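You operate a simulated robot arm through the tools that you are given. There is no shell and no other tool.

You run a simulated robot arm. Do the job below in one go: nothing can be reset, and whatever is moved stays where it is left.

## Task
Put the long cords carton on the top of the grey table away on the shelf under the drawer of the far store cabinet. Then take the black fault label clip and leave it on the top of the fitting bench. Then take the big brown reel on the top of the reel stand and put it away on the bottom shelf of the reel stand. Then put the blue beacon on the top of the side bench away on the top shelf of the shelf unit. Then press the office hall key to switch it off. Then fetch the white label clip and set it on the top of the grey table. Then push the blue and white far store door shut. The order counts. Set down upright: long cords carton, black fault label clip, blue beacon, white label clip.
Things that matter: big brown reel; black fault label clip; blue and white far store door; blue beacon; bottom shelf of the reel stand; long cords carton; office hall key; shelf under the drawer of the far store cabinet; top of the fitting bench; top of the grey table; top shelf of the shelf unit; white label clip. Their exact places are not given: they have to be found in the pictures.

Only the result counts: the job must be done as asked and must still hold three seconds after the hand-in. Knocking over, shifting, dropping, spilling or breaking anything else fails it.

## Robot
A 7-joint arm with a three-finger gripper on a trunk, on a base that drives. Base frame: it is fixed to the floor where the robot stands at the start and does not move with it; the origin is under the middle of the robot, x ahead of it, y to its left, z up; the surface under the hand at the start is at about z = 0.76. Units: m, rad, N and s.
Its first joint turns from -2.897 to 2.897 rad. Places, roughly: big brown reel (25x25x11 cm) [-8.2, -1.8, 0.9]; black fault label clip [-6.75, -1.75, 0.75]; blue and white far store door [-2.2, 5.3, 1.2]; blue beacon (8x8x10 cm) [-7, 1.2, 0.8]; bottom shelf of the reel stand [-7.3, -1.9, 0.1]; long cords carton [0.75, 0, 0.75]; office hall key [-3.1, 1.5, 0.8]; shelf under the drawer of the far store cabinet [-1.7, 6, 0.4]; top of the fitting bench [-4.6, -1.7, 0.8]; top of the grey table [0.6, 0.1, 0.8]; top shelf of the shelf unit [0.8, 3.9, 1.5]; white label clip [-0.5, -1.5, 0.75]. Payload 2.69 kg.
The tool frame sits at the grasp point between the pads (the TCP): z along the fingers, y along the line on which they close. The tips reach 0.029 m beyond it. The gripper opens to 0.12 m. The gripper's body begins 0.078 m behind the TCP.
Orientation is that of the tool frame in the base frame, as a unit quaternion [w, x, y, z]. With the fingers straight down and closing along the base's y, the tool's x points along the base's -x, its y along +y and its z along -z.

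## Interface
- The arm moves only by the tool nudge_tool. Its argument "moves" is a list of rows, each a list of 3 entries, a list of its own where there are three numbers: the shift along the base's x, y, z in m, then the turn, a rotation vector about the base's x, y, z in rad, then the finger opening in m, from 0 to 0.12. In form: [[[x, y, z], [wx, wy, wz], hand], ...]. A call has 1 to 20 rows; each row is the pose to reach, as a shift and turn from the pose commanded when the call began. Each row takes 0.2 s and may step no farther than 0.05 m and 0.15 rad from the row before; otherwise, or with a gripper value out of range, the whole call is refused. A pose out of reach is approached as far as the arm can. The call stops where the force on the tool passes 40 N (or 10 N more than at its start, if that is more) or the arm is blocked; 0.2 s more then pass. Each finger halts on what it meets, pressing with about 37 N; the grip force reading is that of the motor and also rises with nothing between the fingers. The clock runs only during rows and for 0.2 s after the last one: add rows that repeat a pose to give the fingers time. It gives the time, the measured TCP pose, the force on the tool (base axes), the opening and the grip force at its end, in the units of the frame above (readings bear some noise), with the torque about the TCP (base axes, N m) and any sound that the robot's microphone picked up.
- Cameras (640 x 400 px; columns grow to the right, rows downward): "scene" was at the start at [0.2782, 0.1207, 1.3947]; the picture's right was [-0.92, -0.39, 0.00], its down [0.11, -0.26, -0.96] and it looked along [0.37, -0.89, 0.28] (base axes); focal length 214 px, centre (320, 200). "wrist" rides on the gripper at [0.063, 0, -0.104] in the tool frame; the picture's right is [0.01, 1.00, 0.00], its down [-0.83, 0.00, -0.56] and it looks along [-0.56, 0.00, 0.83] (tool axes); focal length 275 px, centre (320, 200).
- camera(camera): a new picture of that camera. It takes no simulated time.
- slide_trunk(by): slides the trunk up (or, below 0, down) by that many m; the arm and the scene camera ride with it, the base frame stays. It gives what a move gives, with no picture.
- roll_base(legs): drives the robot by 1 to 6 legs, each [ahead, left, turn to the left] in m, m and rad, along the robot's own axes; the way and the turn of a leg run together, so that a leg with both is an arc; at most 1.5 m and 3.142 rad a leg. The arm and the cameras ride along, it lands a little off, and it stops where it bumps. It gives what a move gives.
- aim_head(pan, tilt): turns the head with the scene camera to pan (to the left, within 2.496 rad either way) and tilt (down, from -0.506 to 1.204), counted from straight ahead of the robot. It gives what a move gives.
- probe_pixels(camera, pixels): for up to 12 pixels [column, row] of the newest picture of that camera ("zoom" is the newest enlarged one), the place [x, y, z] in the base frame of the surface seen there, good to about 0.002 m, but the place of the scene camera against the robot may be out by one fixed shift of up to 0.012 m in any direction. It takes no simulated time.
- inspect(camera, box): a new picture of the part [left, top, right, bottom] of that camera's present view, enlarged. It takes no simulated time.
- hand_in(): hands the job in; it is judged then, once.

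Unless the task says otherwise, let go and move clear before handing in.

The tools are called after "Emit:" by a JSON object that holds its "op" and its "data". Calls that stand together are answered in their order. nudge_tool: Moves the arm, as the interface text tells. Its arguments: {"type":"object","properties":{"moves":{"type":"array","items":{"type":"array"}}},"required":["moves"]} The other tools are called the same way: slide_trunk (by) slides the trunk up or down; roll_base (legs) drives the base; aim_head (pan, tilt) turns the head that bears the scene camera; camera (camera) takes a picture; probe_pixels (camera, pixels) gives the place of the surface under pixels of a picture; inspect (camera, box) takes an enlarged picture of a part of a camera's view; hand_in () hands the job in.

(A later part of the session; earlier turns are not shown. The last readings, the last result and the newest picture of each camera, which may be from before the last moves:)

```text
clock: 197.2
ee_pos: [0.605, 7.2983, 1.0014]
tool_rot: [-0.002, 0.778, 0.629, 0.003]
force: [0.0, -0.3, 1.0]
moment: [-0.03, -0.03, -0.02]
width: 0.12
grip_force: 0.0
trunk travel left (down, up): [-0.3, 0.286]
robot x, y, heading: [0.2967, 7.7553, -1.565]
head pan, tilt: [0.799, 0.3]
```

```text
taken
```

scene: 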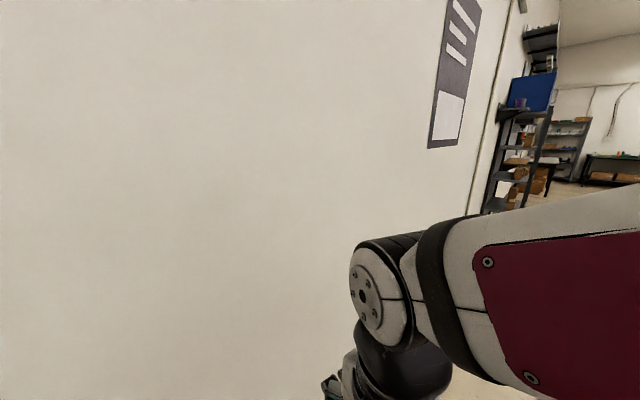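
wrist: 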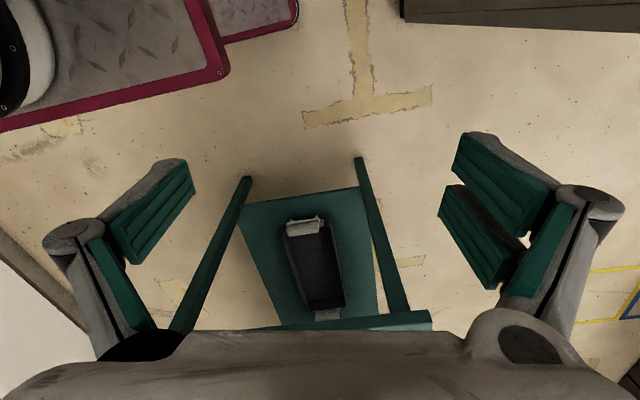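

I'll go south further, shifting west to keep clear of the shelf unit, and stop by the grey table.

Emit:
{"op": "roll_base", "data": {"legs": [[1.0, 0, 0], [0.75, 0, 0], [0, -0.75, 0], [1.5, 0, 0], [1.5, 0, 0], [1.3, 0, 0]]}}

Emit:
{"op": "roll_base", "data": {"legs": [[1.4, 0, 0], [0.25, 0, 0], [0, 0, 1.571]]}}

```text
clock: 204.4
ee_pos: [0.6097, 5.9212, 1.0002]
tool_rot: [-0.001, 0.775, 0.632, 0.003]
force: [-0.3, -0.7, -0.2]
moment: [0.0, 0.02, -0.01]
width: 0.1199
grip_force: 0.1
trunk travel left (down, up): [-0.3, 0.286]
robot x, y, heading: [0.2934, 6.3747, -1.553]
head pan, tilt: [0.799, 0.3]
stopped in leg 2: the robot was blocked; the commanded pose is now the measured one
```

```text
clock: 205.2
ee_pos: [0.6092, 5.9193, 1.0011]
tool_rot: [-0.003, 0.775, 0.632, 0.003]
force: [0.7, -0.2, -0.5]
moment: [-0.01, 0.0, 0.02]
width: 0.12
grip_force: 0.0
trunk travel left (down, up): [-0.3, 0.286]
robot x, y, heading: [0.2933, 6.3748, -1.554]
head pan, tilt: [0.799, 0.3]
stopped in leg 1: the robot was blocked; the commanded pose is now the measured one
```

The robot bumped at y=6.37, probably against crates by the wall. I'll back off slightly and look down-left and ahead.

Emit:
{"op": "roll_base", "data": {"legs": [[-0.1, 0, 0]]}}

Emit:
{"op": "aim_head", "data": {"pan": 0.6, "tilt": 0.9}}

Emit:
{"op": "camera", "data": {"camera": "scene"}}

Emit:
{"op": "camera", "data": {"camera": "wrist"}}

```text
clock: 206.3
ee_pos: [0.6066, 6.0214, 1.0001]
tool_rot: [-0.003, 0.775, 0.632, 0.003]
force: [0.2, -0.1, 0.2]
moment: [-0.01, 0.01, -0.03]
width: 0.1198
grip_force: 0.0
trunk travel left (down, up): [-0.3, 0.286]
robot x, y, heading: [0.2915, 6.4733, -1.552]
head pan, tilt: [0.799, 0.3]
```

```text
clock: 207.3
ee_pos: [0.608, 6.0232, 0.9998]
tool_rot: [-0.003, 0.775, 0.632, 0.003]
force: [0.5, -0.1, -0.2]
moment: [0.01, 0.0, 0.0]
width: 0.1201
grip_force: 0.0
trunk travel left (down, up): [-0.3, 0.286]
robot x, y, heading: [0.294, 6.4714, -1.551]
head pan, tilt: [0.6, 0.901]
```

```text
taken
```

scene: 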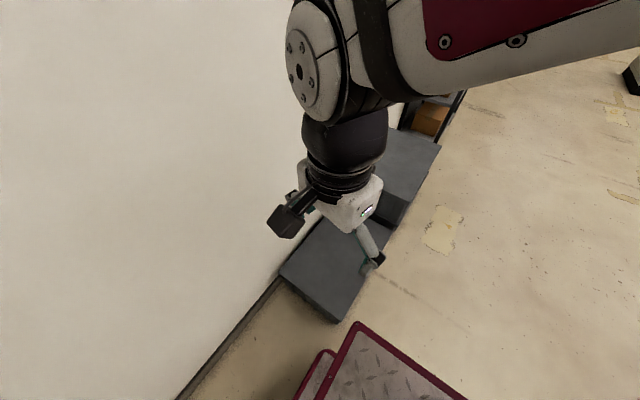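

```text
taken
```

wrist: 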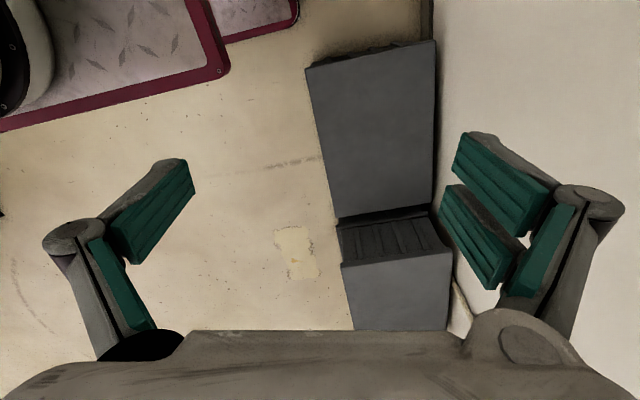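

The robot's left corner touched the low crate at (330,270). I'll probe whether it stayed square and then pass further west.

Emit:
{"op": "probe_pixels", "data": {"camera": "wrist", "pixels": [[307, 72], [335, 210], [430, 45], [345, 262], [348, 325], [430, 200], [440, 255], [310, 100]]}}

Emit:
{"op": "roll_base", "data": {"legs": [[0, -0.3, -0.02], [0.45, -0.2, 0], [0, -0.3, 0], [1.5, 0, 0], [1.5, 0, 0], [1.0, 0, 0]]}}

```text
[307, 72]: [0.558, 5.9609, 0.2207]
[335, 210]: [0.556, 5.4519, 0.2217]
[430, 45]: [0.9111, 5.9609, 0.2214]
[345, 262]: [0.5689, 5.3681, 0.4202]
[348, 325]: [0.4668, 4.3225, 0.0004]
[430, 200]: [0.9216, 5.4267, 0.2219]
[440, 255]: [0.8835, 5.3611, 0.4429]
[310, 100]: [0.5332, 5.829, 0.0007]
```

```text
clock: 232.4
ee_pos: [-0.1459, 1.5423, 1.0]
tool_rot: [-0.003, 0.779, 0.627, 0.003]
force: [0.8, 0.1, -0.3]
moment: [-0.03, 0.01, 0.0]
width: 0.1198
grip_force: 0.0
trunk travel left (down, up): [-0.3, 0.286]
robot x, y, heading: [-0.4531, 1.998, -1.564]
head pan, tilt: [0.6, 0.901]
```

The crate is still square to the wall (y=5.961 at both corners). I continue to the grey table.

Emit:
{"op": "roll_base", "data": {"legs": [[1.5, 0, 0], [0.48, 0, 0], [0, 0, 1.564], [0.35, 0, 0]]}}

Emit:
{"op": "aim_head", "data": {"pan": 0.3, "tilt": 0.8}}

Emit:
{"op": "camera", "data": {"camera": "scene"}}

Emit:
{"op": "camera", "data": {"camera": "wrist"}}

```text
clock: 247.9
ee_pos: [0.3794, 0.321, 1.0005]
tool_rot: [-0.004, 0.115, 0.993, 0.0]
force: [-0.3, 0.5, -0.1]
moment: [0.0, 0.01, 0.0]
width: 0.1201
grip_force: 0.1
trunk travel left (down, up): [-0.3, 0.286]
robot x, y, heading: [-0.0792, 0.0149, -0.008]
head pan, tilt: [0.6, 0.901]
```

```text
clock: 248.7
ee_pos: [0.3807, 0.3208, 0.9994]
tool_rot: [-0.004, 0.116, 0.993, 0.001]
force: [0.2, -0.6, 0.5]
moment: [-0.01, 0.01, -0.01]
width: 0.1202
grip_force: 0.0
trunk travel left (down, up): [-0.3, 0.286]
robot x, y, heading: [-0.0831, 0.0196, -0.009]
head pan, tilt: [0.3, 0.799]
```

```text
taken
```

scene: 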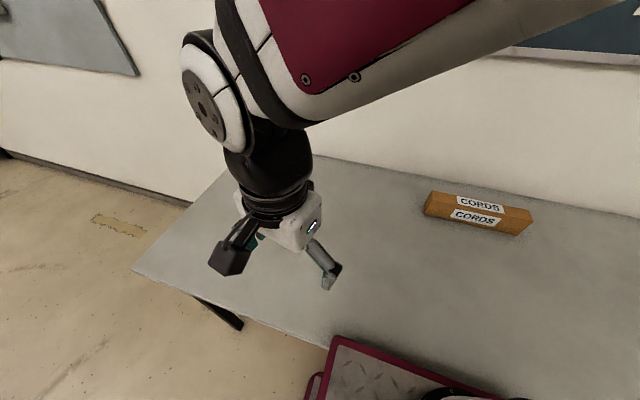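

```text
taken
```

wrist: 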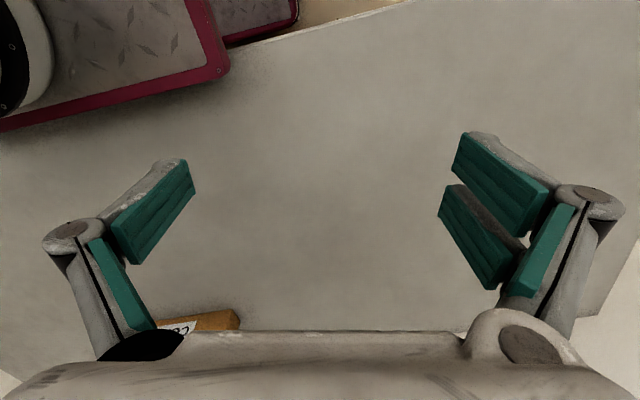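

The carton is unchanged. I'll move the hand above it and turn the fingers to close along x.

Emit:
{"op": "nudge_tool", "data": {"moves": [[[0.03, -0.03, 0], [0, 0, -0.12], 0.12], [[0.06, -0.06, 0], [0, 0, -0.24], 0.12], [[0.09, -0.09, 0], [0, 0, -0.36], 0.12], [[0.12, -0.12, 0], [0, 0, -0.48], 0.12], [[0.15, -0.15, 0], [0, 0, -0.6], 0.12], [[0.18, -0.18, 0], [0, 0, -0.72], 0.12], [[0.21, -0.21, 0], [0, 0, -0.84], 0.12], [[0.24, -0.24, 0], [0, 0, -0.96], 0.12], [[0.27, -0.27, 0], [0, 0, -1.08], 0.12], [[0.3, -0.3, 0], [0, 0, -1.2], 0.12], [[0.33, -0.33, 0], [0, 0, -1.34], 0.12], [[0.35, -0.36, 0], [0, 0, -1.34], 0.12], [[0.36, -0.39, 0], [0, 0, -1.34], 0.12]]}}

Emit:
{"op": "camera", "data": {"camera": "wrist"}}

Emit:
{"op": "camera", "data": {"camera": "scene"}}

```text
clock: 251.5
ee_pos: [0.7394, -0.0696, 1.0001]
tool_rot: [-0.002, 0.706, 0.708, 0.003]
force: [0.0, 0.0, 0.0]
moment: [-0.03, 0.0, 0.0]
width: 0.1198
grip_force: 0.1
trunk travel left (down, up): [-0.3, 0.286]
robot x, y, heading: [-0.0793, 0.0193, -0.009]
head pan, tilt: [0.3, 0.799]
```

```text
taken
```

wrist: 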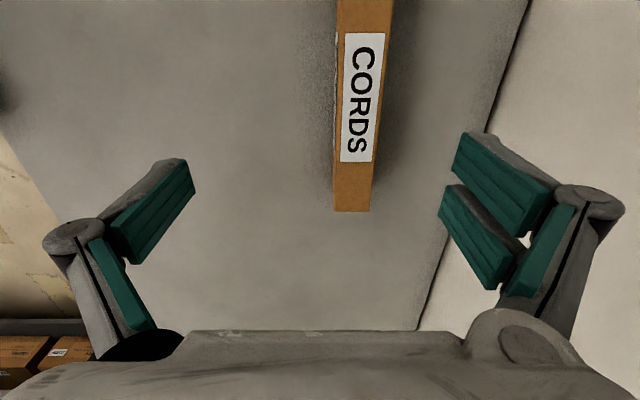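

```text
taken
```

scene: 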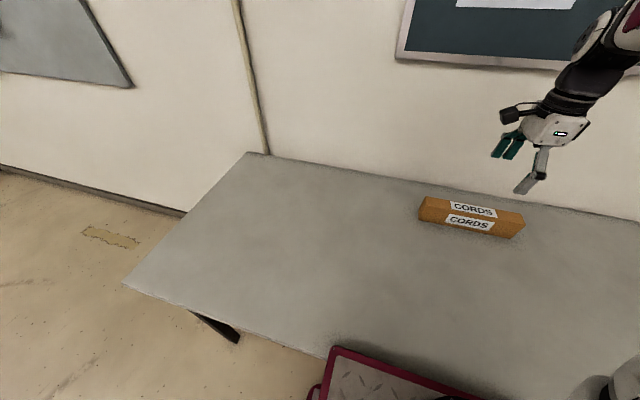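

The wrist view shows the carton's top face between columns 335 and 390. I'll probe its edges.

Emit:
{"op": "probe_pixels", "data": {"camera": "wrist", "pixels": [[338, 200], [371, 200], [338, 60], [388, 60], [355, 208], [340, 5], [388, 5], [352, 120], [250, 150], [420, 250]]}}

```text
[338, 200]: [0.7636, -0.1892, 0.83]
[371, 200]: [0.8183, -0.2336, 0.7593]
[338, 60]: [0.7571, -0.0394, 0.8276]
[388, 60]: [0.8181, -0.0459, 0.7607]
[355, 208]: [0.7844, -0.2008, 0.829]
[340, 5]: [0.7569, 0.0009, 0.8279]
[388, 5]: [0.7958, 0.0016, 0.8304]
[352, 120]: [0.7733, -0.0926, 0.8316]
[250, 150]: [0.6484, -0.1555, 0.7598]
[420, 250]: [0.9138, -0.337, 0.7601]
```

The carton's centre is at about (0.777, -0.075), top z=0.83. I'll descend to z=0.80 and close.

Emit:
{"op": "nudge_tool", "data": {"moves": [[[0.038, -0.005, 0], [0, 0, 0], 0.12], [[0.038, -0.005, -0.04], [0, 0, 0], 0.12], [[0.038, -0.005, -0.08], [0, 0, 0], 0.12], [[0.038, -0.005, -0.12], [0, 0, 0], 0.12], [[0.038, -0.005, -0.16], [0, 0, 0], 0.12], [[0.038, -0.005, -0.198], [0, 0, 0], 0.12], [[0.038, -0.005, -0.198], [0, 0, 0], 0.08], [[0.038, -0.005, -0.198], [0, 0, 0], 0.05], [[0.038, -0.005, -0.198], [0, 0, 0], 0.02], [[0.038, -0.005, -0.198], [0, 0, 0], 0.0], [[0.038, -0.005, -0.198], [0, 0, 0], 0.0]]}}

```text
clock: 253.9
ee_pos: [0.7779, -0.0723, 0.8016]
tool_rot: [-0.004, 0.707, 0.708, 0.003]
force: [0.2, 0.4, -0.5]
moment: [-0.06, -0.06, 0.14]
width: 0.0435
grip_force: 37.3
trunk travel left (down, up): [-0.3, 0.286]
robot x, y, heading: [-0.0804, 0.0165, -0.008]
head pan, tilt: [0.3, 0.799]
```

Carton gripped (width 0.0435). I'll lift, rotate it by -90° and bring it nearer at (0.70, 0.02) to set it down for a tilted regrasp.

Emit:
{"op": "nudge_tool", "data": {"moves": [[[0, 0, 0.03], [0, 0, 0], 0.0], [[-0.01, 0.01, 0.06], [0, 0, -0.14], 0.0], [[-0.02, 0.02, 0.07], [0, 0, -0.28], 0.0], [[-0.03, 0.03, 0.08], [0, 0, -0.42], 0.0], [[-0.04, 0.04, 0.08], [0, 0, -0.56], 0.0], [[-0.05, 0.05, 0.08], [0, 0, -0.7], 0.0], [[-0.06, 0.06, 0.08], [0, 0, -0.84], 0.0], [[-0.07, 0.07, 0.08], [0, 0, -0.98], 0.0], [[-0.08, 0.08, 0.08], [0, 0, -1.12], 0.0], [[-0.08, 0.09, 0.08], [0, 0, -1.26], 0.0], [[-0.08, 0.09, 0.08], [0, 0, -1.4], 0.0], [[-0.08, 0.09, 0.08], [0, 0, -1.54], 0.0], [[-0.08, 0.09, 0.08], [0, 0, -1.57], 0.0]]}}

Emit:
{"op": "camera", "data": {"camera": "scene"}}

Emit:
{"op": "camera", "data": {"camera": "wrist"}}

```text
clock: 256.7
ee_pos: [0.6984, 0.0162, 0.8825]
tool_rot: [0.0, 1.0, 0.0, 0.004]
force: [-0.4, -1.1, -2.8]
moment: [0.0, -0.05, -0.01]
width: 0.0436
grip_force: 37.3
trunk travel left (down, up): [-0.3, 0.286]
robot x, y, heading: [-0.0799, 0.0191, -0.004]
head pan, tilt: [0.3, 0.799]
```

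```text
taken
```

scene: 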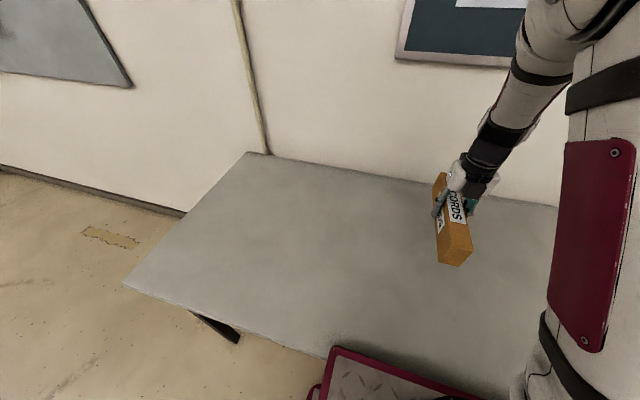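

```text
taken
```

wrist: 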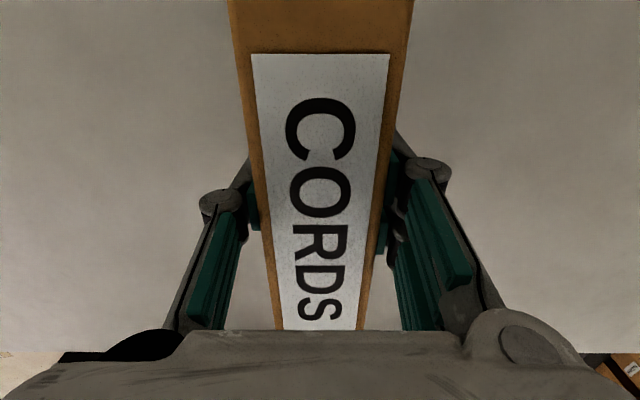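

The carton (~0.3 kg) rotates fine. I'll set it down, open, tilt the tool 45° in place and regrip.

Emit:
{"op": "nudge_tool", "data": {"moves": [[[0, 0, -0.03], [0, 0, 0], 0.0], [[0, 0, -0.06], [0, 0, 0], 0.0], [[0, 0, -0.08], [0, 0, 0], 0.0], [[0, 0, -0.08], [0, 0, 0], 0.05], [[0, 0, -0.08], [0, 0, 0], 0.09], [[0, 0, -0.08], [0, 0, 0], 0.12], [[0, 0, -0.08], [0, 0, 0], 0.12], [[0, 0, -0.075], [0, -0.13, 0], 0.12], [[0, 0, -0.075], [0, -0.26, 0], 0.12], [[0, 0, -0.075], [0, -0.39, 0], 0.12], [[0, 0, -0.075], [0, -0.52, 0], 0.12], [[0, 0, -0.075], [0, -0.65, 0], 0.12], [[0, 0, -0.075], [0, -0.78, 0], 0.12]]}}

Emit:
{"op": "camera", "data": {"camera": "scene"}}

Emit:
{"op": "camera", "data": {"camera": "wrist"}}

```text
clock: 259.5
ee_pos: [0.6991, 0.017, 0.8077]
tool_rot: [0.0, 0.923, 0.001, 0.384]
force: [0.0, 0.8, -0.6]
moment: [-0.01, -0.02, -0.01]
width: 0.1199
grip_force: 0.0
out of reach, approached as far as the arm can: row 10
trunk travel left (down, up): [-0.3, 0.286]
robot x, y, heading: [-0.0816, 0.0128, -0.005]
head pan, tilt: [0.3, 0.799]
```

```text
taken
```

scene: 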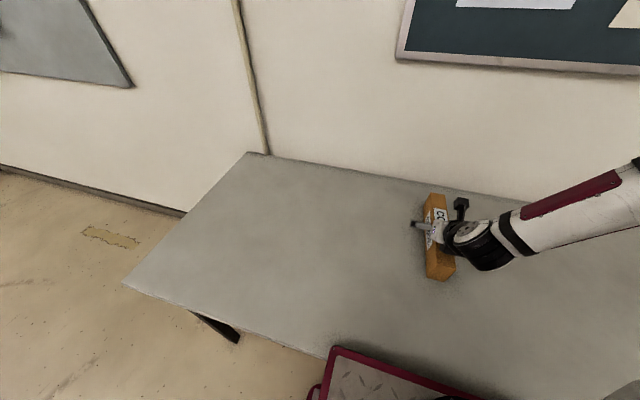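

```text
taken
```

wrist: 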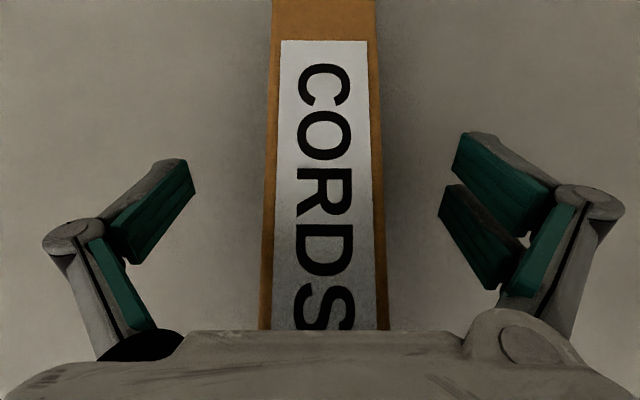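

The 45° tilt is reached with the carton between the fingers. I'll close, and lift.

Emit:
{"op": "nudge_tool", "data": {"moves": [[[0, 0, -0.003], [0, 0, 0], 0.08], [[0, 0, -0.003], [0, 0, 0], 0.04], [[0, 0, -0.003], [0, 0, 0], 0.0], [[0, 0, -0.003], [0, 0, 0], 0.0], [[0, 0, -0.003], [0, 0, 0], 0.0], [[0, 0, 0.03], [0, 0, 0], 0.0], [[0, 0, 0.06], [0, 0, 0], 0.0], [[0, 0, 0.1], [0, 0, 0], 0.0], [[-0.04, 0, 0.12], [0, 0, 0], 0.0], [[-0.08, 0, 0.14], [0, 0, 0], 0.0], [[-0.12, 0, 0.16], [0, 0, 0], 0.0], [[-0.16, 0, 0.18], [0, 0, 0], 0.0]]}}

Emit:
{"op": "camera", "data": {"camera": "scene"}}

Emit:
{"op": "camera", "data": {"camera": "wrist"}}

```text
clock: 262.3
ee_pos: [0.6344, 0.1144, 1.0005]
tool_rot: [-0.048, 0.918, 0.113, 0.377]
force: [0.5, 0.4, -4.5]
moment: [0.04, -0.05, 0.03]
width: 0.0436
grip_force: 37.4
out of reach, approached as far as the arm can: row 9, 10, 11, 12
trunk travel left (down, up): [-0.3, 0.286]
robot x, y, heading: [-0.0839, 0.021, -0.009]
head pan, tilt: [0.3, 0.799]
stopped in row 12: the arm was blocked; the commanded pose is now the measured one
```

```text
taken
```

scene: 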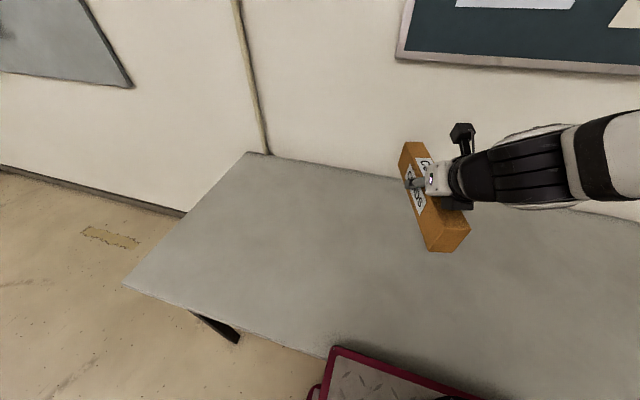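

```text
taken
```

wrist: 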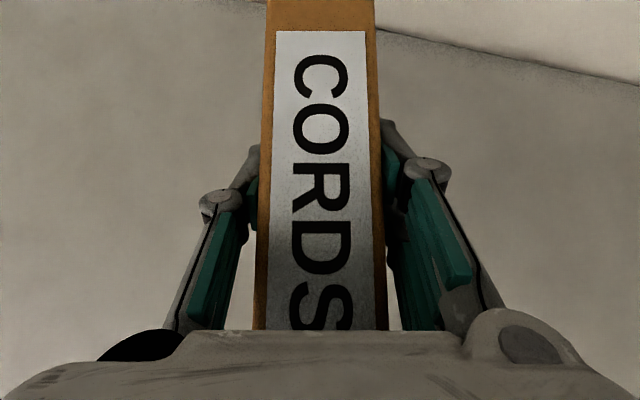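

The carton is held; the arm hit its fold limit while retracting, which is fine for travel. I'll back off, turn north and drive up the corridor.

Emit:
{"op": "roll_base", "data": {"legs": [[-0.38, 0, 0], [0, 0, 1.579], [1.5, 0, 0], [1.5, 0, 0], [1.5, 0, 0], [1.3, 0, 0]]}}

Emit:
{"op": "aim_head", "data": {"pan": 0.5, "tilt": 0.5}}

Emit:
{"op": "camera", "data": {"camera": "scene"}}

```text
clock: 295.5
ee_pos: [-0.8058, 6.4558, 1.001]
tool_rot: [-0.31, 0.54, 0.751, 0.221]
force: [-0.1, -1.0, -2.9]
moment: [0.02, -0.03, 0.01]
width: 0.0436
grip_force: 37.3
trunk travel left (down, up): [-0.3, 0.286]
robot x, y, heading: [-0.6553, 5.7491, 1.643]
head pan, tilt: [0.3, 0.799]
```

```text
clock: 296.3
ee_pos: [-0.8057, 6.4569, 1.0005]
tool_rot: [-0.309, 0.54, 0.751, 0.221]
force: [0.3, 0.3, -3.6]
moment: [0.01, -0.03, -0.01]
width: 0.0438
grip_force: 37.2
trunk travel left (down, up): [-0.3, 0.286]
robot x, y, heading: [-0.6512, 5.7457, 1.642]
head pan, tilt: [0.499, 0.499]
```

```text
taken
```

scene: 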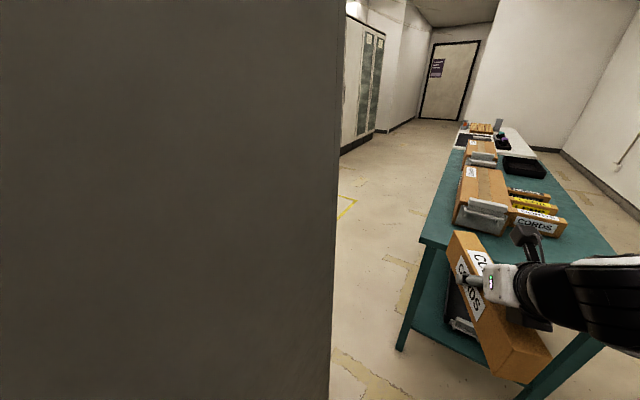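

I'll correct the heading, shift east, and go north past the tables.

Emit:
{"op": "roll_base", "data": {"legs": [[0, -0.82, -0.072], [1.5, 0, 0], [0.8, 0, 0]]}}

```text
clock: 311.7
ee_pos: [0.1325, 8.8079, 1.0009]
tool_rot: [-0.299, 0.577, 0.722, 0.237]
force: [-1.1, 0.7, -2.9]
moment: [0.0, 0.0, 0.02]
width: 0.0435
grip_force: 37.2
trunk travel left (down, up): [-0.3, 0.286]
robot x, y, heading: [0.2173, 8.0864, 1.541]
head pan, tilt: [0.499, 0.499]
```

Continuing round the tables to the west side.

Emit:
{"op": "roll_base", "data": {"legs": [[1.4, 0, 0.03], [1.05, 0, 0], [0, 0, 1.571], [1.0, 0, 0], [0.95, 0, 0], [0, 0, 1.571]]}}

Emit:
{"op": "roll_base", "data": {"legs": [[1.4, 0, 0], [0.8, 0, 0]]}}

```text
clock: 340.9
ee_pos: [-1.635, 9.8736, 1.0015]
tool_rot: [0.233, 0.729, -0.569, 0.302]
force: [0.0, 0.2, -3.1]
moment: [0.0, 0.01, 0.0]
width: 0.0437
grip_force: 36.8
trunk travel left (down, up): [-0.3, 0.286]
robot x, y, heading: [-1.7321, 10.5875, -1.58]
head pan, tilt: [0.499, 0.499]
```

```text
clock: 351.6
ee_pos: [-1.6431, 7.702, 1.0008]
tool_rot: [0.232, 0.731, -0.566, 0.302]
force: [-0.3, -0.2, -2.9]
moment: [0.01, 0.05, 0.03]
width: 0.0436
grip_force: 37.2
trunk travel left (down, up): [-0.3, 0.286]
robot x, y, heading: [-1.748, 8.4207, -1.567]
head pan, tilt: [0.499, 0.499]
```

I'm at (-1.75, 8.42) heading south with the carton held. I'll check the open case's location on my right before manoeuvring.

Emit:
{"op": "aim_head", "data": {"pan": -0.8, "tilt": 0.6}}

Emit:
{"op": "camera", "data": {"camera": "scene"}}

```text
clock: 353.1
ee_pos: [-1.6433, 7.7022, 1.0012]
tool_rot: [0.232, 0.731, -0.566, 0.302]
force: [0.3, -0.3, -4.3]
moment: [0.0, 0.0, 0.02]
width: 0.0437
grip_force: 36.8
trunk travel left (down, up): [-0.3, 0.286]
robot x, y, heading: [-1.7446, 8.4155, -1.571]
head pan, tilt: [-0.799, 0.6]
```

```text
taken
```

scene: 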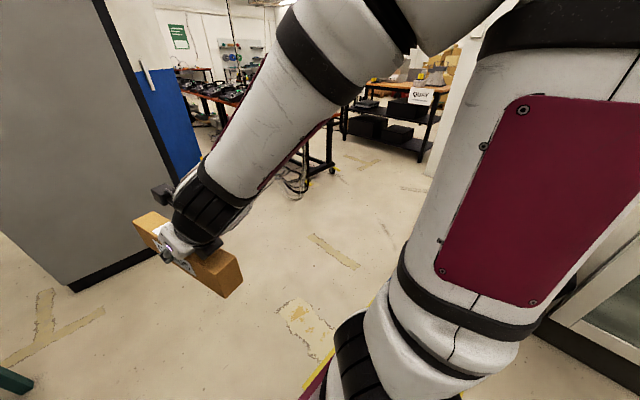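

The view to the right works now. I'll probe the bench end, tape lines and cabinet corner.

Emit:
{"op": "probe_pixels", "data": {"camera": "scene", "pixels": [[331, 170], [334, 125], [300, 195], [320, 360], [72, 290], [155, 255], [335, 345], [385, 285], [425, 155], [345, 137], [210, 290], [160, 225]]}}

Emit:
{"op": "aim_head", "data": {"pan": -1.8, "tilt": 0.6}}

Emit:
{"op": "camera", "data": {"camera": "scene"}}

```text
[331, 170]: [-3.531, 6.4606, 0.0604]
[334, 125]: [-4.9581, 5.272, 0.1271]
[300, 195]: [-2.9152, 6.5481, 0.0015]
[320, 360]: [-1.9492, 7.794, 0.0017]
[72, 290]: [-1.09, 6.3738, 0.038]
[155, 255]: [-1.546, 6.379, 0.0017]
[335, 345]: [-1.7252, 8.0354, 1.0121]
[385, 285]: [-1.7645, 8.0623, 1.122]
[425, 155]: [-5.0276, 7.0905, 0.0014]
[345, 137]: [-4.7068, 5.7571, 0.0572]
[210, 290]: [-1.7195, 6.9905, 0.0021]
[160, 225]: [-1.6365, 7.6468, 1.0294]
```

```text
clock: 354.3
ee_pos: [-1.6425, 7.7034, 1.0005]
tool_rot: [0.233, 0.73, -0.568, 0.301]
force: [-0.2, 0.7, -2.8]
moment: [-0.01, 0.02, 0.02]
width: 0.0438
grip_force: 36.8
trunk travel left (down, up): [-0.3, 0.286]
robot x, y, heading: [-1.7411, 8.4173, -1.569]
head pan, tilt: [-1.799, 0.6]
```

```text
taken
```

scene: 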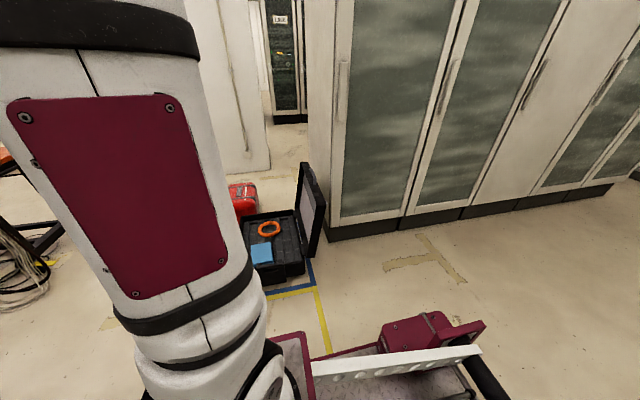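

Probing the case corners.

Emit:
{"op": "probe_pixels", "data": {"camera": "scene", "pixels": [[302, 270], [258, 283], [315, 250], [300, 180], [318, 200], [320, 300], [245, 215]]}}

```text
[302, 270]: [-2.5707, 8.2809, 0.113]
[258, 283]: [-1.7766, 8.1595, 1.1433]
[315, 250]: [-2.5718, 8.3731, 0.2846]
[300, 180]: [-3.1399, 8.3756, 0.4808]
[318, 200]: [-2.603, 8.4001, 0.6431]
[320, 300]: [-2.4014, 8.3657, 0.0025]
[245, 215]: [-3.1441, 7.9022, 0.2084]
```

The case is at x<-2.55, y 7.8–8.4, so there is room. I'll manoeuvre to a spot west of the cabinet.

Emit:
{"op": "roll_base", "data": {"legs": [[1.02, 0, 0], [0, 0, -1.571], [0.3, 0.18, 0], [0.42, 0, 0], [0, 0, 1.571]]}}

Emit:
{"op": "aim_head", "data": {"pan": 0.6, "tilt": 0.6}}

Emit:
{"op": "camera", "data": {"camera": "scene"}}

```text
clock: 371.4
ee_pos: [-2.3295, 6.4595, 1.0007]
tool_rot: [0.227, 0.74, -0.554, 0.306]
force: [-1.2, -0.4, -3.7]
moment: [-0.02, -0.01, 0.0]
width: 0.0437
grip_force: 37.3
trunk travel left (down, up): [-0.3, 0.286]
robot x, y, heading: [-2.4567, 7.1726, -1.541]
head pan, tilt: [-1.799, 0.6]
```

```text
clock: 373.6
ee_pos: [-2.3284, 6.459, 1.0012]
tool_rot: [0.227, 0.74, -0.554, 0.306]
force: [-0.1, -0.5, -3.1]
moment: [0.0, 0.05, 0.02]
width: 0.0432
grip_force: 37.4
trunk travel left (down, up): [-0.3, 0.286]
robot x, y, heading: [-2.4565, 7.1745, -1.537]
head pan, tilt: [0.6, 0.6]
```

```text
taken
```

scene: 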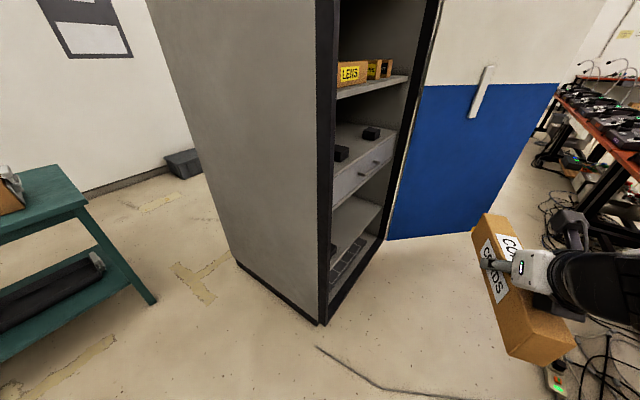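

I'll drive south to y≈6.45 and lower the trunk.

Emit:
{"op": "roll_base", "data": {"legs": [[0.72, -0.02, -0.03]]}}

Emit:
{"op": "slide_trunk", "data": {"by": -0.3}}

Emit:
{"op": "camera", "data": {"camera": "scene"}}

```text
clock: 377.6
ee_pos: [-2.3581, 5.7249, 1.0007]
tool_rot: [0.232, 0.732, -0.565, 0.302]
force: [-0.3, 0.8, -3.3]
moment: [0.01, 0.01, 0.02]
width: 0.0438
grip_force: 37.4
trunk travel left (down, up): [-0.3, 0.286]
robot x, y, heading: [-2.4637, 6.4428, -1.571]
head pan, tilt: [0.6, 0.6]
```

```text
clock: 380.6
ee_pos: [-2.3602, 5.6862, 0.702]
tool_rot: [0.232, 0.732, -0.566, 0.301]
force: [-0.9, 0.2, -2.7]
moment: [-0.02, 0.02, 0.01]
width: 0.0435
grip_force: 36.7
trunk travel left (down, up): [0.0, 0.586]
robot x, y, heading: [-2.4633, 6.4436, -1.573]
head pan, tilt: [0.6, 0.6]
```

```text
taken
```

scene: 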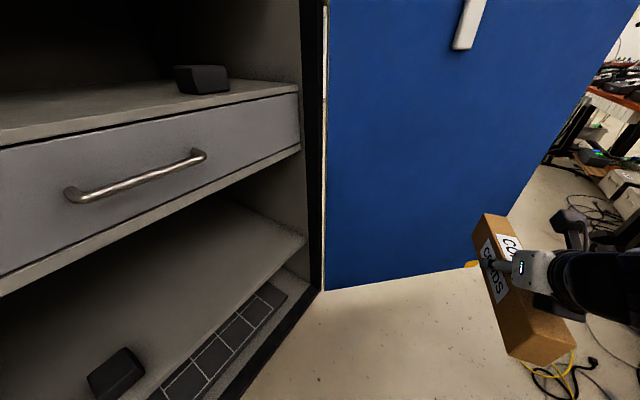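

The tool is level at 45° with yaw -1.32. I'll lower the carton to z≈0.53, then turn the robot left so that the carton swings into the opening.

Emit:
{"op": "nudge_tool", "data": {"moves": [[[0, 0, -0.045], [0, 0, 0], 0.0], [[0, 0, -0.09], [0, 0, 0], 0.0], [[0, 0, -0.135], [0, 0, 0], 0.0], [[0, 0, -0.17], [0, 0, 0], 0.0]]}}

Emit:
{"op": "roll_base", "data": {"legs": [[0, 0, 0.75]]}}

Emit:
{"op": "aim_head", "data": {"pan": 0.4, "tilt": 0.6}}

Emit:
{"op": "camera", "data": {"camera": "scene"}}

Emit:
{"op": "camera", "data": {"camera": "wrist"}}

```text
clock: 381.8
ee_pos: [-2.3925, 5.6252, 0.5309]
tool_rot: [0.249, 0.699, -0.606, 0.288]
force: [1.2, 0.4, -3.3]
moment: [0.05, 0.08, -0.03]
width: 0.0434
grip_force: 36.3
out of reach, approached as far as the arm can: row 1, 2, 3, 4
trunk travel left (down, up): [0.0, 0.586]
robot x, y, heading: [-2.462, 6.4412, -1.568]
head pan, tilt: [0.6, 0.6]
stopped in row 4: the arm was blocked; the commanded pose is now the measured one
```

```text
clock: 384.2
ee_pos: [-1.8529, 5.8926, 0.5312]
tool_rot: [0.124, 0.873, -0.304, 0.361]
force: [-1.3, -0.4, -2.8]
moment: [-0.02, -0.01, -0.01]
width: 0.0436
grip_force: 37.0
trunk travel left (down, up): [0.0, 0.586]
robot x, y, heading: [-2.46, 6.4453, -0.819]
head pan, tilt: [0.6, 0.6]
```

```text
clock: 384.9
ee_pos: [-1.8538, 5.8921, 0.5309]
tool_rot: [0.125, 0.873, -0.305, 0.36]
force: [-0.1, 0.2, -3.5]
moment: [0.01, -0.02, 0.0]
width: 0.0435
grip_force: 37.1
trunk travel left (down, up): [0.0, 0.586]
robot x, y, heading: [-2.4628, 6.4421, -0.817]
head pan, tilt: [0.4, 0.6]
```

```text
taken
```

scene: 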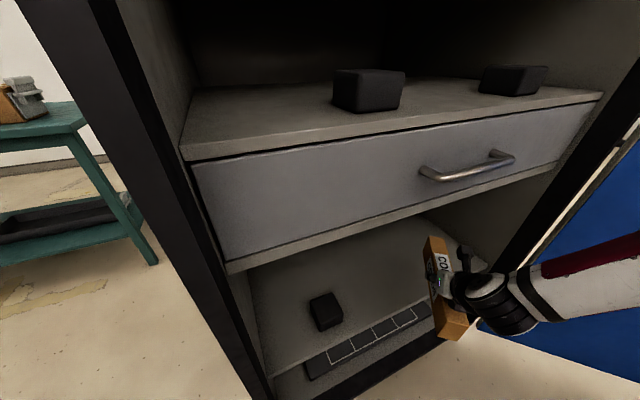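

```text
taken
```

wrist: 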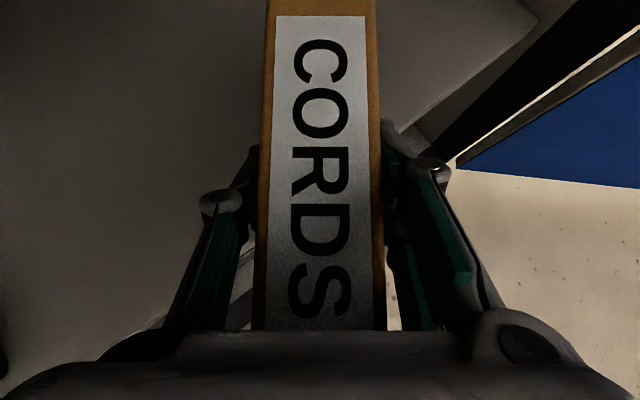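

The carton's tip is inside the opening, clear of the small black block. I'll push in by (0.16, -0.05) and lower to just above the shelf.

Emit:
{"op": "nudge_tool", "data": {"moves": [[[0.04, -0.012, 0], [0, 0, 0], 0.0], [[0.08, -0.025, 0], [0, 0, 0], 0.0], [[0.12, -0.037, 0], [0, 0, 0], 0.0], [[0.16, -0.05, 0], [0, 0, 0], 0.0], [[0.16, -0.05, -0.03], [0, 0, 0], 0.0], [[0.16, -0.05, -0.055], [0, 0, 0], 0.0], [[0.16, -0.05, -0.06], [0, 0, 0], 0.0]]}}

Emit:
{"op": "camera", "data": {"camera": "scene"}}

Emit:
{"op": "camera", "data": {"camera": "wrist"}}

```text
clock: 386.5
ee_pos: [-1.6914, 5.8417, 0.4707]
tool_rot: [0.125, 0.873, -0.305, 0.36]
force: [-0.3, -1.2, -3.1]
moment: [-0.03, 0.01, -0.02]
width: 0.0436
grip_force: 36.6
trunk travel left (down, up): [0.0, 0.586]
robot x, y, heading: [-2.4624, 6.4396, -0.82]
head pan, tilt: [0.4, 0.6]
```

```text
taken
```

scene: 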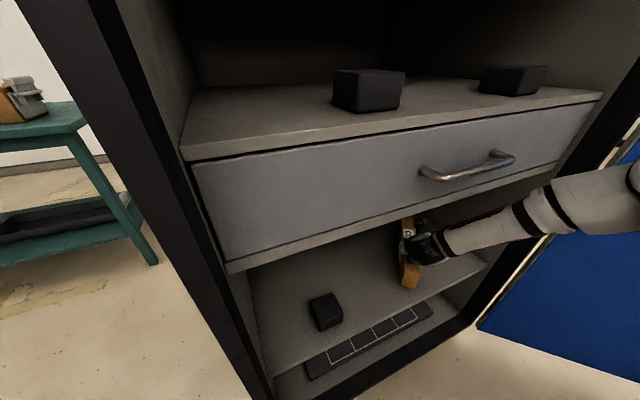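

```text
taken
```

wrist: 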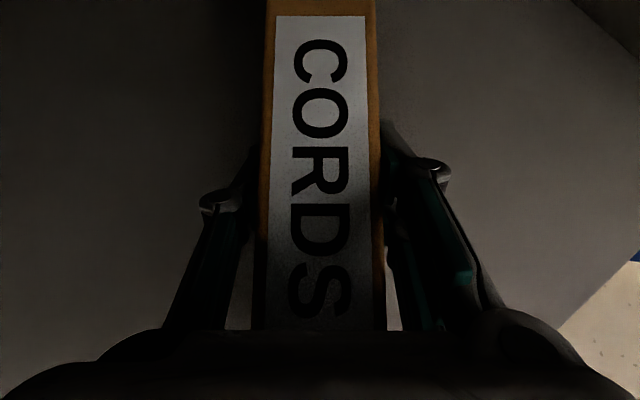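

Not yet touching (force still -3 N). I'll lower a little more until it rests.

Emit:
{"op": "nudge_tool", "data": {"moves": [[[0, 0, -0.003], [0, 0, 0], 0.0], [[0, 0, -0.005], [0, 0, 0], 0.0], [[0, 0, -0.005], [0, 0, 0], 0.0]]}}

Emit:
{"op": "probe_pixels", "data": {"camera": "wrist", "pixels": [[150, 200], [480, 150], [320, 100], [540, 250], [450, 60]]}}

```text
clock: 387.3
ee_pos: [-1.6932, 5.8416, 0.4657]
tool_rot: [0.125, 0.873, -0.305, 0.359]
force: [-0.2, 0.4, -4.1]
moment: [0.01, -0.01, 0.02]
width: 0.0433
grip_force: 37.1
trunk travel left (down, up): [0.0, 0.586]
robot x, y, heading: [-2.4623, 6.4429, -0.814]
head pan, tilt: [0.4, 0.6]
```

```text
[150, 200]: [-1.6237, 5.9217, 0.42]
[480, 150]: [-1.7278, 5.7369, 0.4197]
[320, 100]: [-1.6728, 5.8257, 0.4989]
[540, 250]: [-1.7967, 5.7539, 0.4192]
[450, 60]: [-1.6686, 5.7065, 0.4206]
```

Shelf is at 0.420 and the carton's bottom at about 0.424. I'll lower 4-5 mm more then release.

Emit:
{"op": "nudge_tool", "data": {"moves": [[[0, 0, -0.002], [0, 0, 0], 0.0], [[0, 0, -0.004], [0, 0, 0], 0.0], [[0, 0, -0.005], [0, 0, 0], 0.0], [[0, 0, -0.005], [0, 0, 0], 0.0]]}}

```text
clock: 388.3
ee_pos: [-1.6923, 5.8418, 0.4639]
tool_rot: [0.125, 0.872, -0.305, 0.361]
force: [-5.4, 3.3, 16.9]
moment: [0.04, 0.24, 0.02]
width: 0.0437
grip_force: 36.6
trunk travel left (down, up): [0.0, 0.586]
robot x, y, heading: [-2.461, 6.4412, -0.816]
head pan, tilt: [0.4, 0.6]
```

The carton is resting. I'll open the fingers, retreat along the tool axis and then straight back.

Emit:
{"op": "nudge_tool", "data": {"moves": [[[0, 0, 0.002], [0, 0, 0], 0.02], [[0, 0, 0.002], [0, 0, 0], 0.06], [[0, 0, 0.002], [0, 0, 0], 0.075], [[0, 0, 0.002], [0, 0, 0], 0.075], [[-0.02, 0.016, 0.025], [0, 0, 0], 0.075], [[-0.042, 0.033, 0.053], [0, 0, 0], 0.075], [[-0.067, 0.053, 0.085], [0, 0, 0], 0.075], [[-0.1, 0.06, 0.085], [0, 0, 0], 0.075], [[-0.135, 0.06, 0.08], [0, 0, 0], 0.075], [[-0.16, 0.055, 0.075], [0, 0, 0], 0.075]]}}

Emit:
{"op": "camera", "data": {"camera": "scene"}}

Emit:
{"op": "camera", "data": {"camera": "wrist"}}

```text
clock: 390.5
ee_pos: [-1.8511, 5.8978, 0.5354]
tool_rot: [0.125, 0.873, -0.305, 0.36]
force: [-0.3, 0.6, -0.2]
moment: [-0.01, 0.03, -0.01]
width: 0.0749
grip_force: 0.0
trunk travel left (down, up): [0.0, 0.586]
robot x, y, heading: [-2.4604, 6.4387, -0.815]
head pan, tilt: [0.4, 0.6]
```

```text
taken
```

scene: 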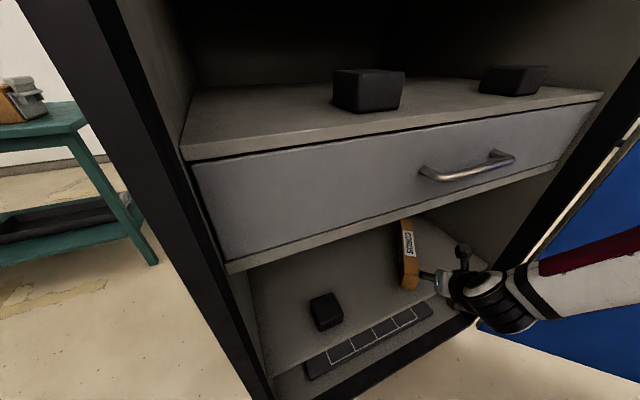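

```text
taken
```

wrist: 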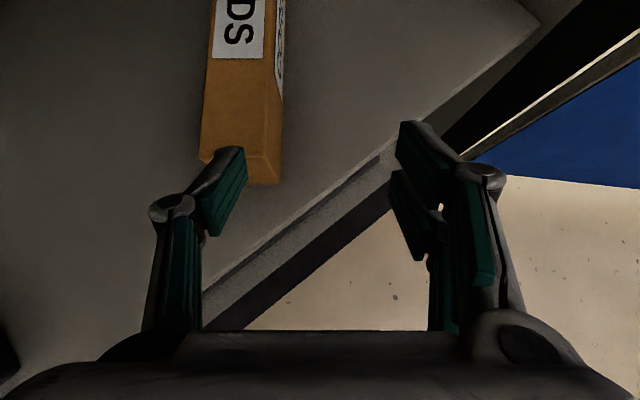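

The carton stands on the shelf, well inside, label up. I'll turn back to face south and raise the trunk.

Emit:
{"op": "roll_base", "data": {"legs": [[0, 0, -0.755]]}}

Emit:
{"op": "slide_trunk", "data": {"by": 0.3}}

```text
clock: 392.8
ee_pos: [-2.378, 5.6255, 0.5346]
tool_rot: [0.246, 0.703, -0.6, 0.291]
force: [0.5, -0.1, -0.2]
moment: [-0.02, 0.0, -0.02]
width: 0.0751
grip_force: 0.1
trunk travel left (down, up): [0.0, 0.586]
robot x, y, heading: [-2.4602, 6.4407, -1.554]
head pan, tilt: [0.4, 0.6]
```

```text
clock: 395.8
ee_pos: [-2.3763, 5.6273, 0.8348]
tool_rot: [0.245, 0.704, -0.601, 0.289]
force: [-0.3, -0.7, 0.3]
moment: [-0.03, 0.0, -0.02]
width: 0.075
grip_force: 0.1
trunk travel left (down, up): [-0.3, 0.286]
robot x, y, heading: [-2.4572, 6.44, -1.554]
head pan, tilt: [0.4, 0.6]
```

I'll bring the tool upright and retract it for travel.

Emit:
{"op": "nudge_tool", "data": {"moves": [[[0, 0.02, 0.03], [0.128, 0.02, 0], 0.075], [[0, 0.05, 0.06], [0.256, 0.041, 0], 0.075], [[0, 0.08, 0.09], [0.385, 0.061, 0], 0.075], [[0, 0.11, 0.12], [0.513, 0.081, 0], 0.075], [[0, 0.14, 0.15], [0.642, 0.102, 0], 0.075], [[0, 0.17, 0.165], [0.776, 0.123, 0], 0.075], [[0, 0.21, 0.165], [0.776, 0.123, 0], 0.075], [[0, 0.25, 0.165], [0.776, 0.123, 0], 0.075], [[0, 0.28, 0.165], [0.776, 0.123, 0], 0.075]]}}

Emit:
{"op": "aim_head", "data": {"pan": -1.2, "tilt": 0.3}}

Emit:
{"op": "camera", "data": {"camera": "scene"}}

```text
clock: 397.8
ee_pos: [-2.3772, 5.9068, 1.0026]
tool_rot: [-0.002, 0.76, -0.649, 0.0]
force: [0.4, -0.4, -0.9]
moment: [0.04, 0.0, 0.02]
width: 0.075
grip_force: 0.1
out of reach, approached as far as the arm can: row 2
trunk travel left (down, up): [-0.3, 0.286]
robot x, y, heading: [-2.4607, 6.4389, -1.551]
head pan, tilt: [0.4, 0.6]
```

```text
clock: 399.5
ee_pos: [-2.3781, 5.9068, 1.0026]
tool_rot: [-0.002, 0.76, -0.65, -0.001]
force: [-0.3, -0.5, 0.6]
moment: [0.02, 0.01, 0.01]
width: 0.0749
grip_force: 0.1
trunk travel left (down, up): [-0.3, 0.286]
robot x, y, heading: [-2.4653, 6.4391, -1.556]
head pan, tilt: [-1.201, 0.3]
```

```text
taken
```

scene: 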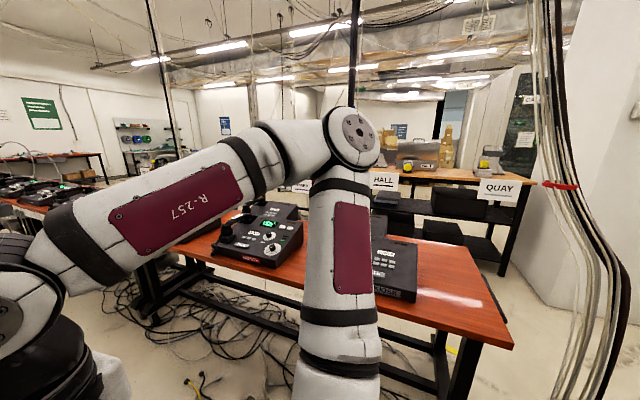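

The route west is cluttered with benches and cables, so I'll return by the known route.

Emit:
{"op": "roll_base", "data": {"legs": [[-0.76, 0, 0], [0, 0.72, -0.015], [-1.2, 0, 0], [-1.2, 0, 0], [-1.0, 0, 0], [0, 1.0, 0]]}}

```text
clock: 428.0
ee_pos: [-0.6397, 10.0597, 1.0032]
tool_rot: [-0.003, 0.761, -0.649, -0.001]
force: [1.0, -0.2, 0.5]
moment: [-0.01, 0.0, 0.03]
width: 0.075
grip_force: 0.0
trunk travel left (down, up): [-0.3, 0.286]
robot x, y, heading: [-0.7241, 10.5945, -1.553]
head pan, tilt: [-1.201, 0.3]
```

Emit:
{"op": "roll_base", "data": {"legs": [[0, 0.9, -0.018], [1.3, 0, 0], [1.4, 0, 0], [1.3, 0, 0]]}}

```text
clock: 451.6
ee_pos: [0.3811, 6.0749, 1.0027]
tool_rot: [-0.003, 0.765, -0.643, 0.0]
force: [-0.9, -0.4, 0.4]
moment: [0.02, 0.01, 0.02]
width: 0.075
grip_force: 0.0
trunk travel left (down, up): [-0.3, 0.286]
robot x, y, heading: [0.287, 6.6086, -1.542]
head pan, tilt: [-1.201, 0.3]
```

Passing west of the crates, then south.

Emit:
{"op": "roll_base", "data": {"legs": [[0, -0.2, -0.03], [0.6, 0, 0], [0.3, -0.5, 0], [1.5, 0, 0], [1.5, 0, 0], [1.2, 0, 0]]}}

Emit:
{"op": "aim_head", "data": {"pan": -0.9, "tilt": 0.25}}

Emit:
{"op": "camera", "data": {"camera": "scene"}}

```text
clock: 478.8
ee_pos: [-0.5704, 0.9781, 1.0022]
tool_rot: [-0.004, 0.726, -0.688, -0.001]
force: [-1.0, 0.1, 0.5]
moment: [0.02, -0.01, -0.02]
width: 0.0751
grip_force: 0.0
trunk travel left (down, up): [-0.3, 0.286]
robot x, y, heading: [-0.6016, 1.5174, -1.654]
head pan, tilt: [-1.201, 0.3]
```

```text
clock: 479.6
ee_pos: [-0.5687, 0.9783, 1.0039]
tool_rot: [-0.004, 0.727, -0.687, 0.0]
force: [-0.2, 0.3, -0.3]
moment: [0.03, 0.01, 0.03]
width: 0.0749
grip_force: 0.1
trunk travel left (down, up): [-0.3, 0.286]
robot x, y, heading: [-0.5998, 1.5192, -1.656]
head pan, tilt: [-0.901, 0.25]
```

```text
taken
```

scene: 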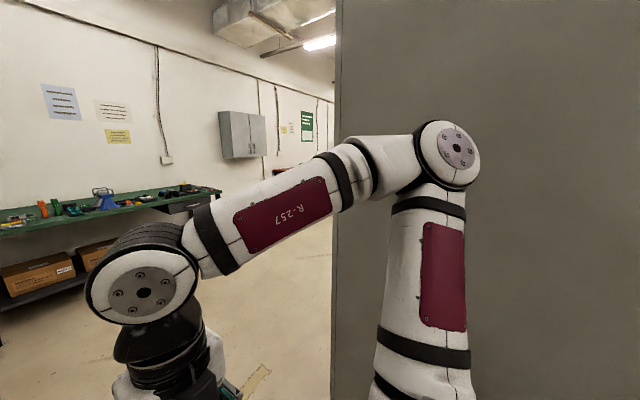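

I'll go on south past the pillar, turn west and look over the southern area.

Emit:
{"op": "roll_base", "data": {"legs": [[1.5, 0, 0.08], [0, 0, -1.571]]}}

Emit:
{"op": "aim_head", "data": {"pan": 0.9, "tilt": 0.3}}

Emit:
{"op": "camera", "data": {"camera": "scene"}}

Emit:
{"op": "aim_head", "data": {"pan": 0.0, "tilt": 0.2}}

Emit:
{"op": "camera", "data": {"camera": "scene"}}

```text
clock: 490.8
ee_pos: [-1.1896, -0.0775, 1.0021]
tool_rot: [0.003, -0.088, 0.996, -0.001]
force: [0.1, 0.8, -0.2]
moment: [0.02, 0.02, -0.02]
width: 0.0751
grip_force: 0.0
trunk travel left (down, up): [-0.3, 0.286]
robot x, y, heading: [-0.6567, 0.0143, -3.107]
head pan, tilt: [-0.901, 0.25]
```

```text
clock: 492.6
ee_pos: [-1.1901, -0.0791, 1.0029]
tool_rot: [0.003, -0.087, 0.996, -0.001]
force: [-0.2, 0.2, 0.8]
moment: [-0.03, 0.03, 0.01]
width: 0.0749
grip_force: 0.0
trunk travel left (down, up): [-0.3, 0.286]
robot x, y, heading: [-0.6576, 0.0149, -3.108]
head pan, tilt: [0.901, 0.3]
```

```text
taken
```

scene: 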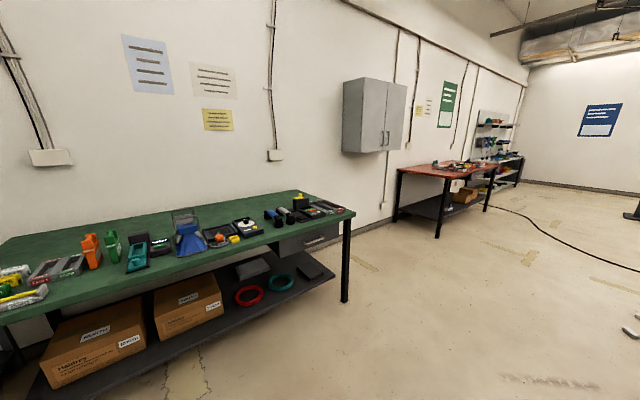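

```text
clock: 493.8
ee_pos: [-1.1913, -0.0792, 1.003]
tool_rot: [0.003, -0.088, 0.996, -0.002]
force: [0.4, 0.0, 0.5]
moment: [-0.01, 0.0, 0.0]
width: 0.0752
grip_force: 0.1
trunk travel left (down, up): [-0.3, 0.286]
robot x, y, heading: [-0.6567, 0.0205, -3.109]
head pan, tilt: [0.0, 0.201]
```

```text
taken
```

scene: 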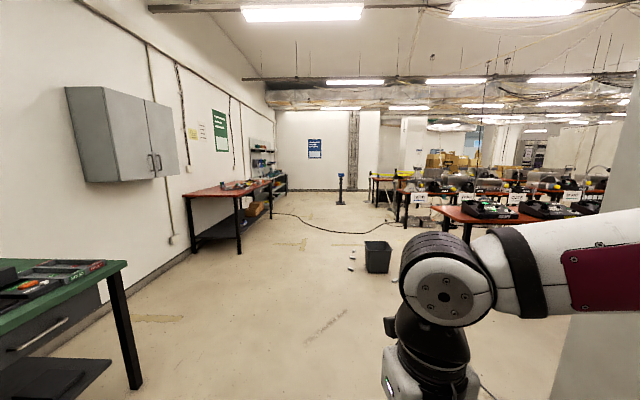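

I see the green bench, the red fitting bench, and the reel stand farther west, with a bin at (378,257) and a cable across the floor. I'll probe these.

Emit:
{"op": "probe_pixels", "data": {"camera": "scene", "pixels": [[378, 268], [350, 268], [352, 252], [300, 222], [340, 234], [240, 250], [275, 190], [341, 203], [435, 245], [470, 240], [190, 255], [285, 190]]}}

Emit:
{"op": "inspect", "data": {"camera": "scene", "box": [170, 110, 410, 260]}}

```text
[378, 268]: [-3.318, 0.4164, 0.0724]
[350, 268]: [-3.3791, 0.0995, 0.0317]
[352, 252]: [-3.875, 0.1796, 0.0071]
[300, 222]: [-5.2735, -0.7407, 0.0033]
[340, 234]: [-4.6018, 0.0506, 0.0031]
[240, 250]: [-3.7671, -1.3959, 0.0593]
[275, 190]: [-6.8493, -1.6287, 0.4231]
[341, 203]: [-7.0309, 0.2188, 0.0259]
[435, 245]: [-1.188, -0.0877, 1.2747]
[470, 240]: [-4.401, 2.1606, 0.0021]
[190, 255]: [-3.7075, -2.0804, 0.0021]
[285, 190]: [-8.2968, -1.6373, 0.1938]
```

```text
2.67 times, centred on (290, 185) of scene
```

zoom: 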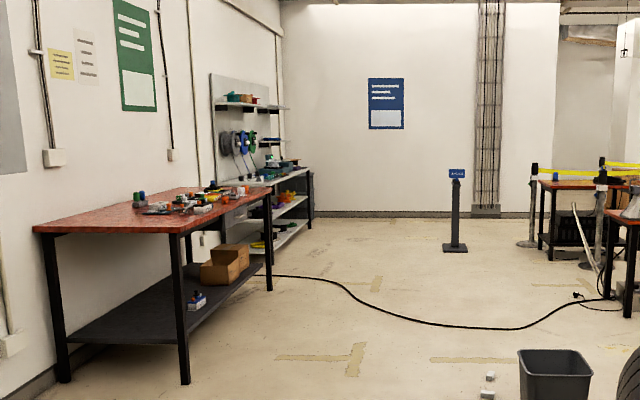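

The cable is flat (z 0.003). I'll drive west along y≈-0.55.

Emit:
{"op": "roll_base", "data": {"legs": [[0.1, 0.55, -0.033], [1.5, 0, 0], [1.5, 0, 0]]}}

Emit:
{"op": "roll_base", "data": {"legs": [[1.5, 0, 0], [0.7, 0, 0]]}}

Emit:
{"op": "aim_head", "data": {"pan": 0.9, "tilt": 0.4}}

Emit:
{"op": "camera", "data": {"camera": "scene"}}

```text
clock: 511.1
ee_pos: [-4.2957, -0.5764, 1.0035]
tool_rot: [0.003, -0.062, 0.998, -0.002]
force: [-0.4, -0.3, 1.2]
moment: [0.02, 0.0, 0.0]
width: 0.0751
grip_force: 0.0
trunk travel left (down, up): [-0.3, 0.286]
robot x, y, heading: [-3.7597, -0.509, 3.126]
head pan, tilt: [0.0, 0.201]
```

```text
clock: 522.1
ee_pos: [-6.5172, -0.5467, 1.003]
tool_rot: [0.002, -0.064, 0.998, -0.001]
force: [0.3, 0.3, -0.2]
moment: [-0.02, 0.01, 0.0]
width: 0.0752
grip_force: 0.0
trunk travel left (down, up): [-0.3, 0.286]
robot x, y, heading: [-5.979, -0.4772, 3.129]
head pan, tilt: [0.0, 0.201]
```

```text
clock: 523.3
ee_pos: [-6.5166, -0.5479, 1.0021]
tool_rot: [0.004, -0.063, 0.998, -0.002]
force: [0.5, -0.7, -0.1]
moment: [0.01, 0.02, -0.03]
width: 0.075
grip_force: 0.0
trunk travel left (down, up): [-0.3, 0.286]
robot x, y, heading: [-5.9798, -0.4793, 3.129]
head pan, tilt: [0.901, 0.4]
```

```text
taken
```

scene: 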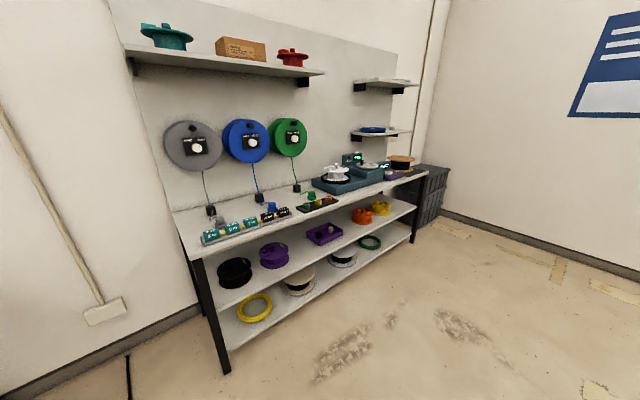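

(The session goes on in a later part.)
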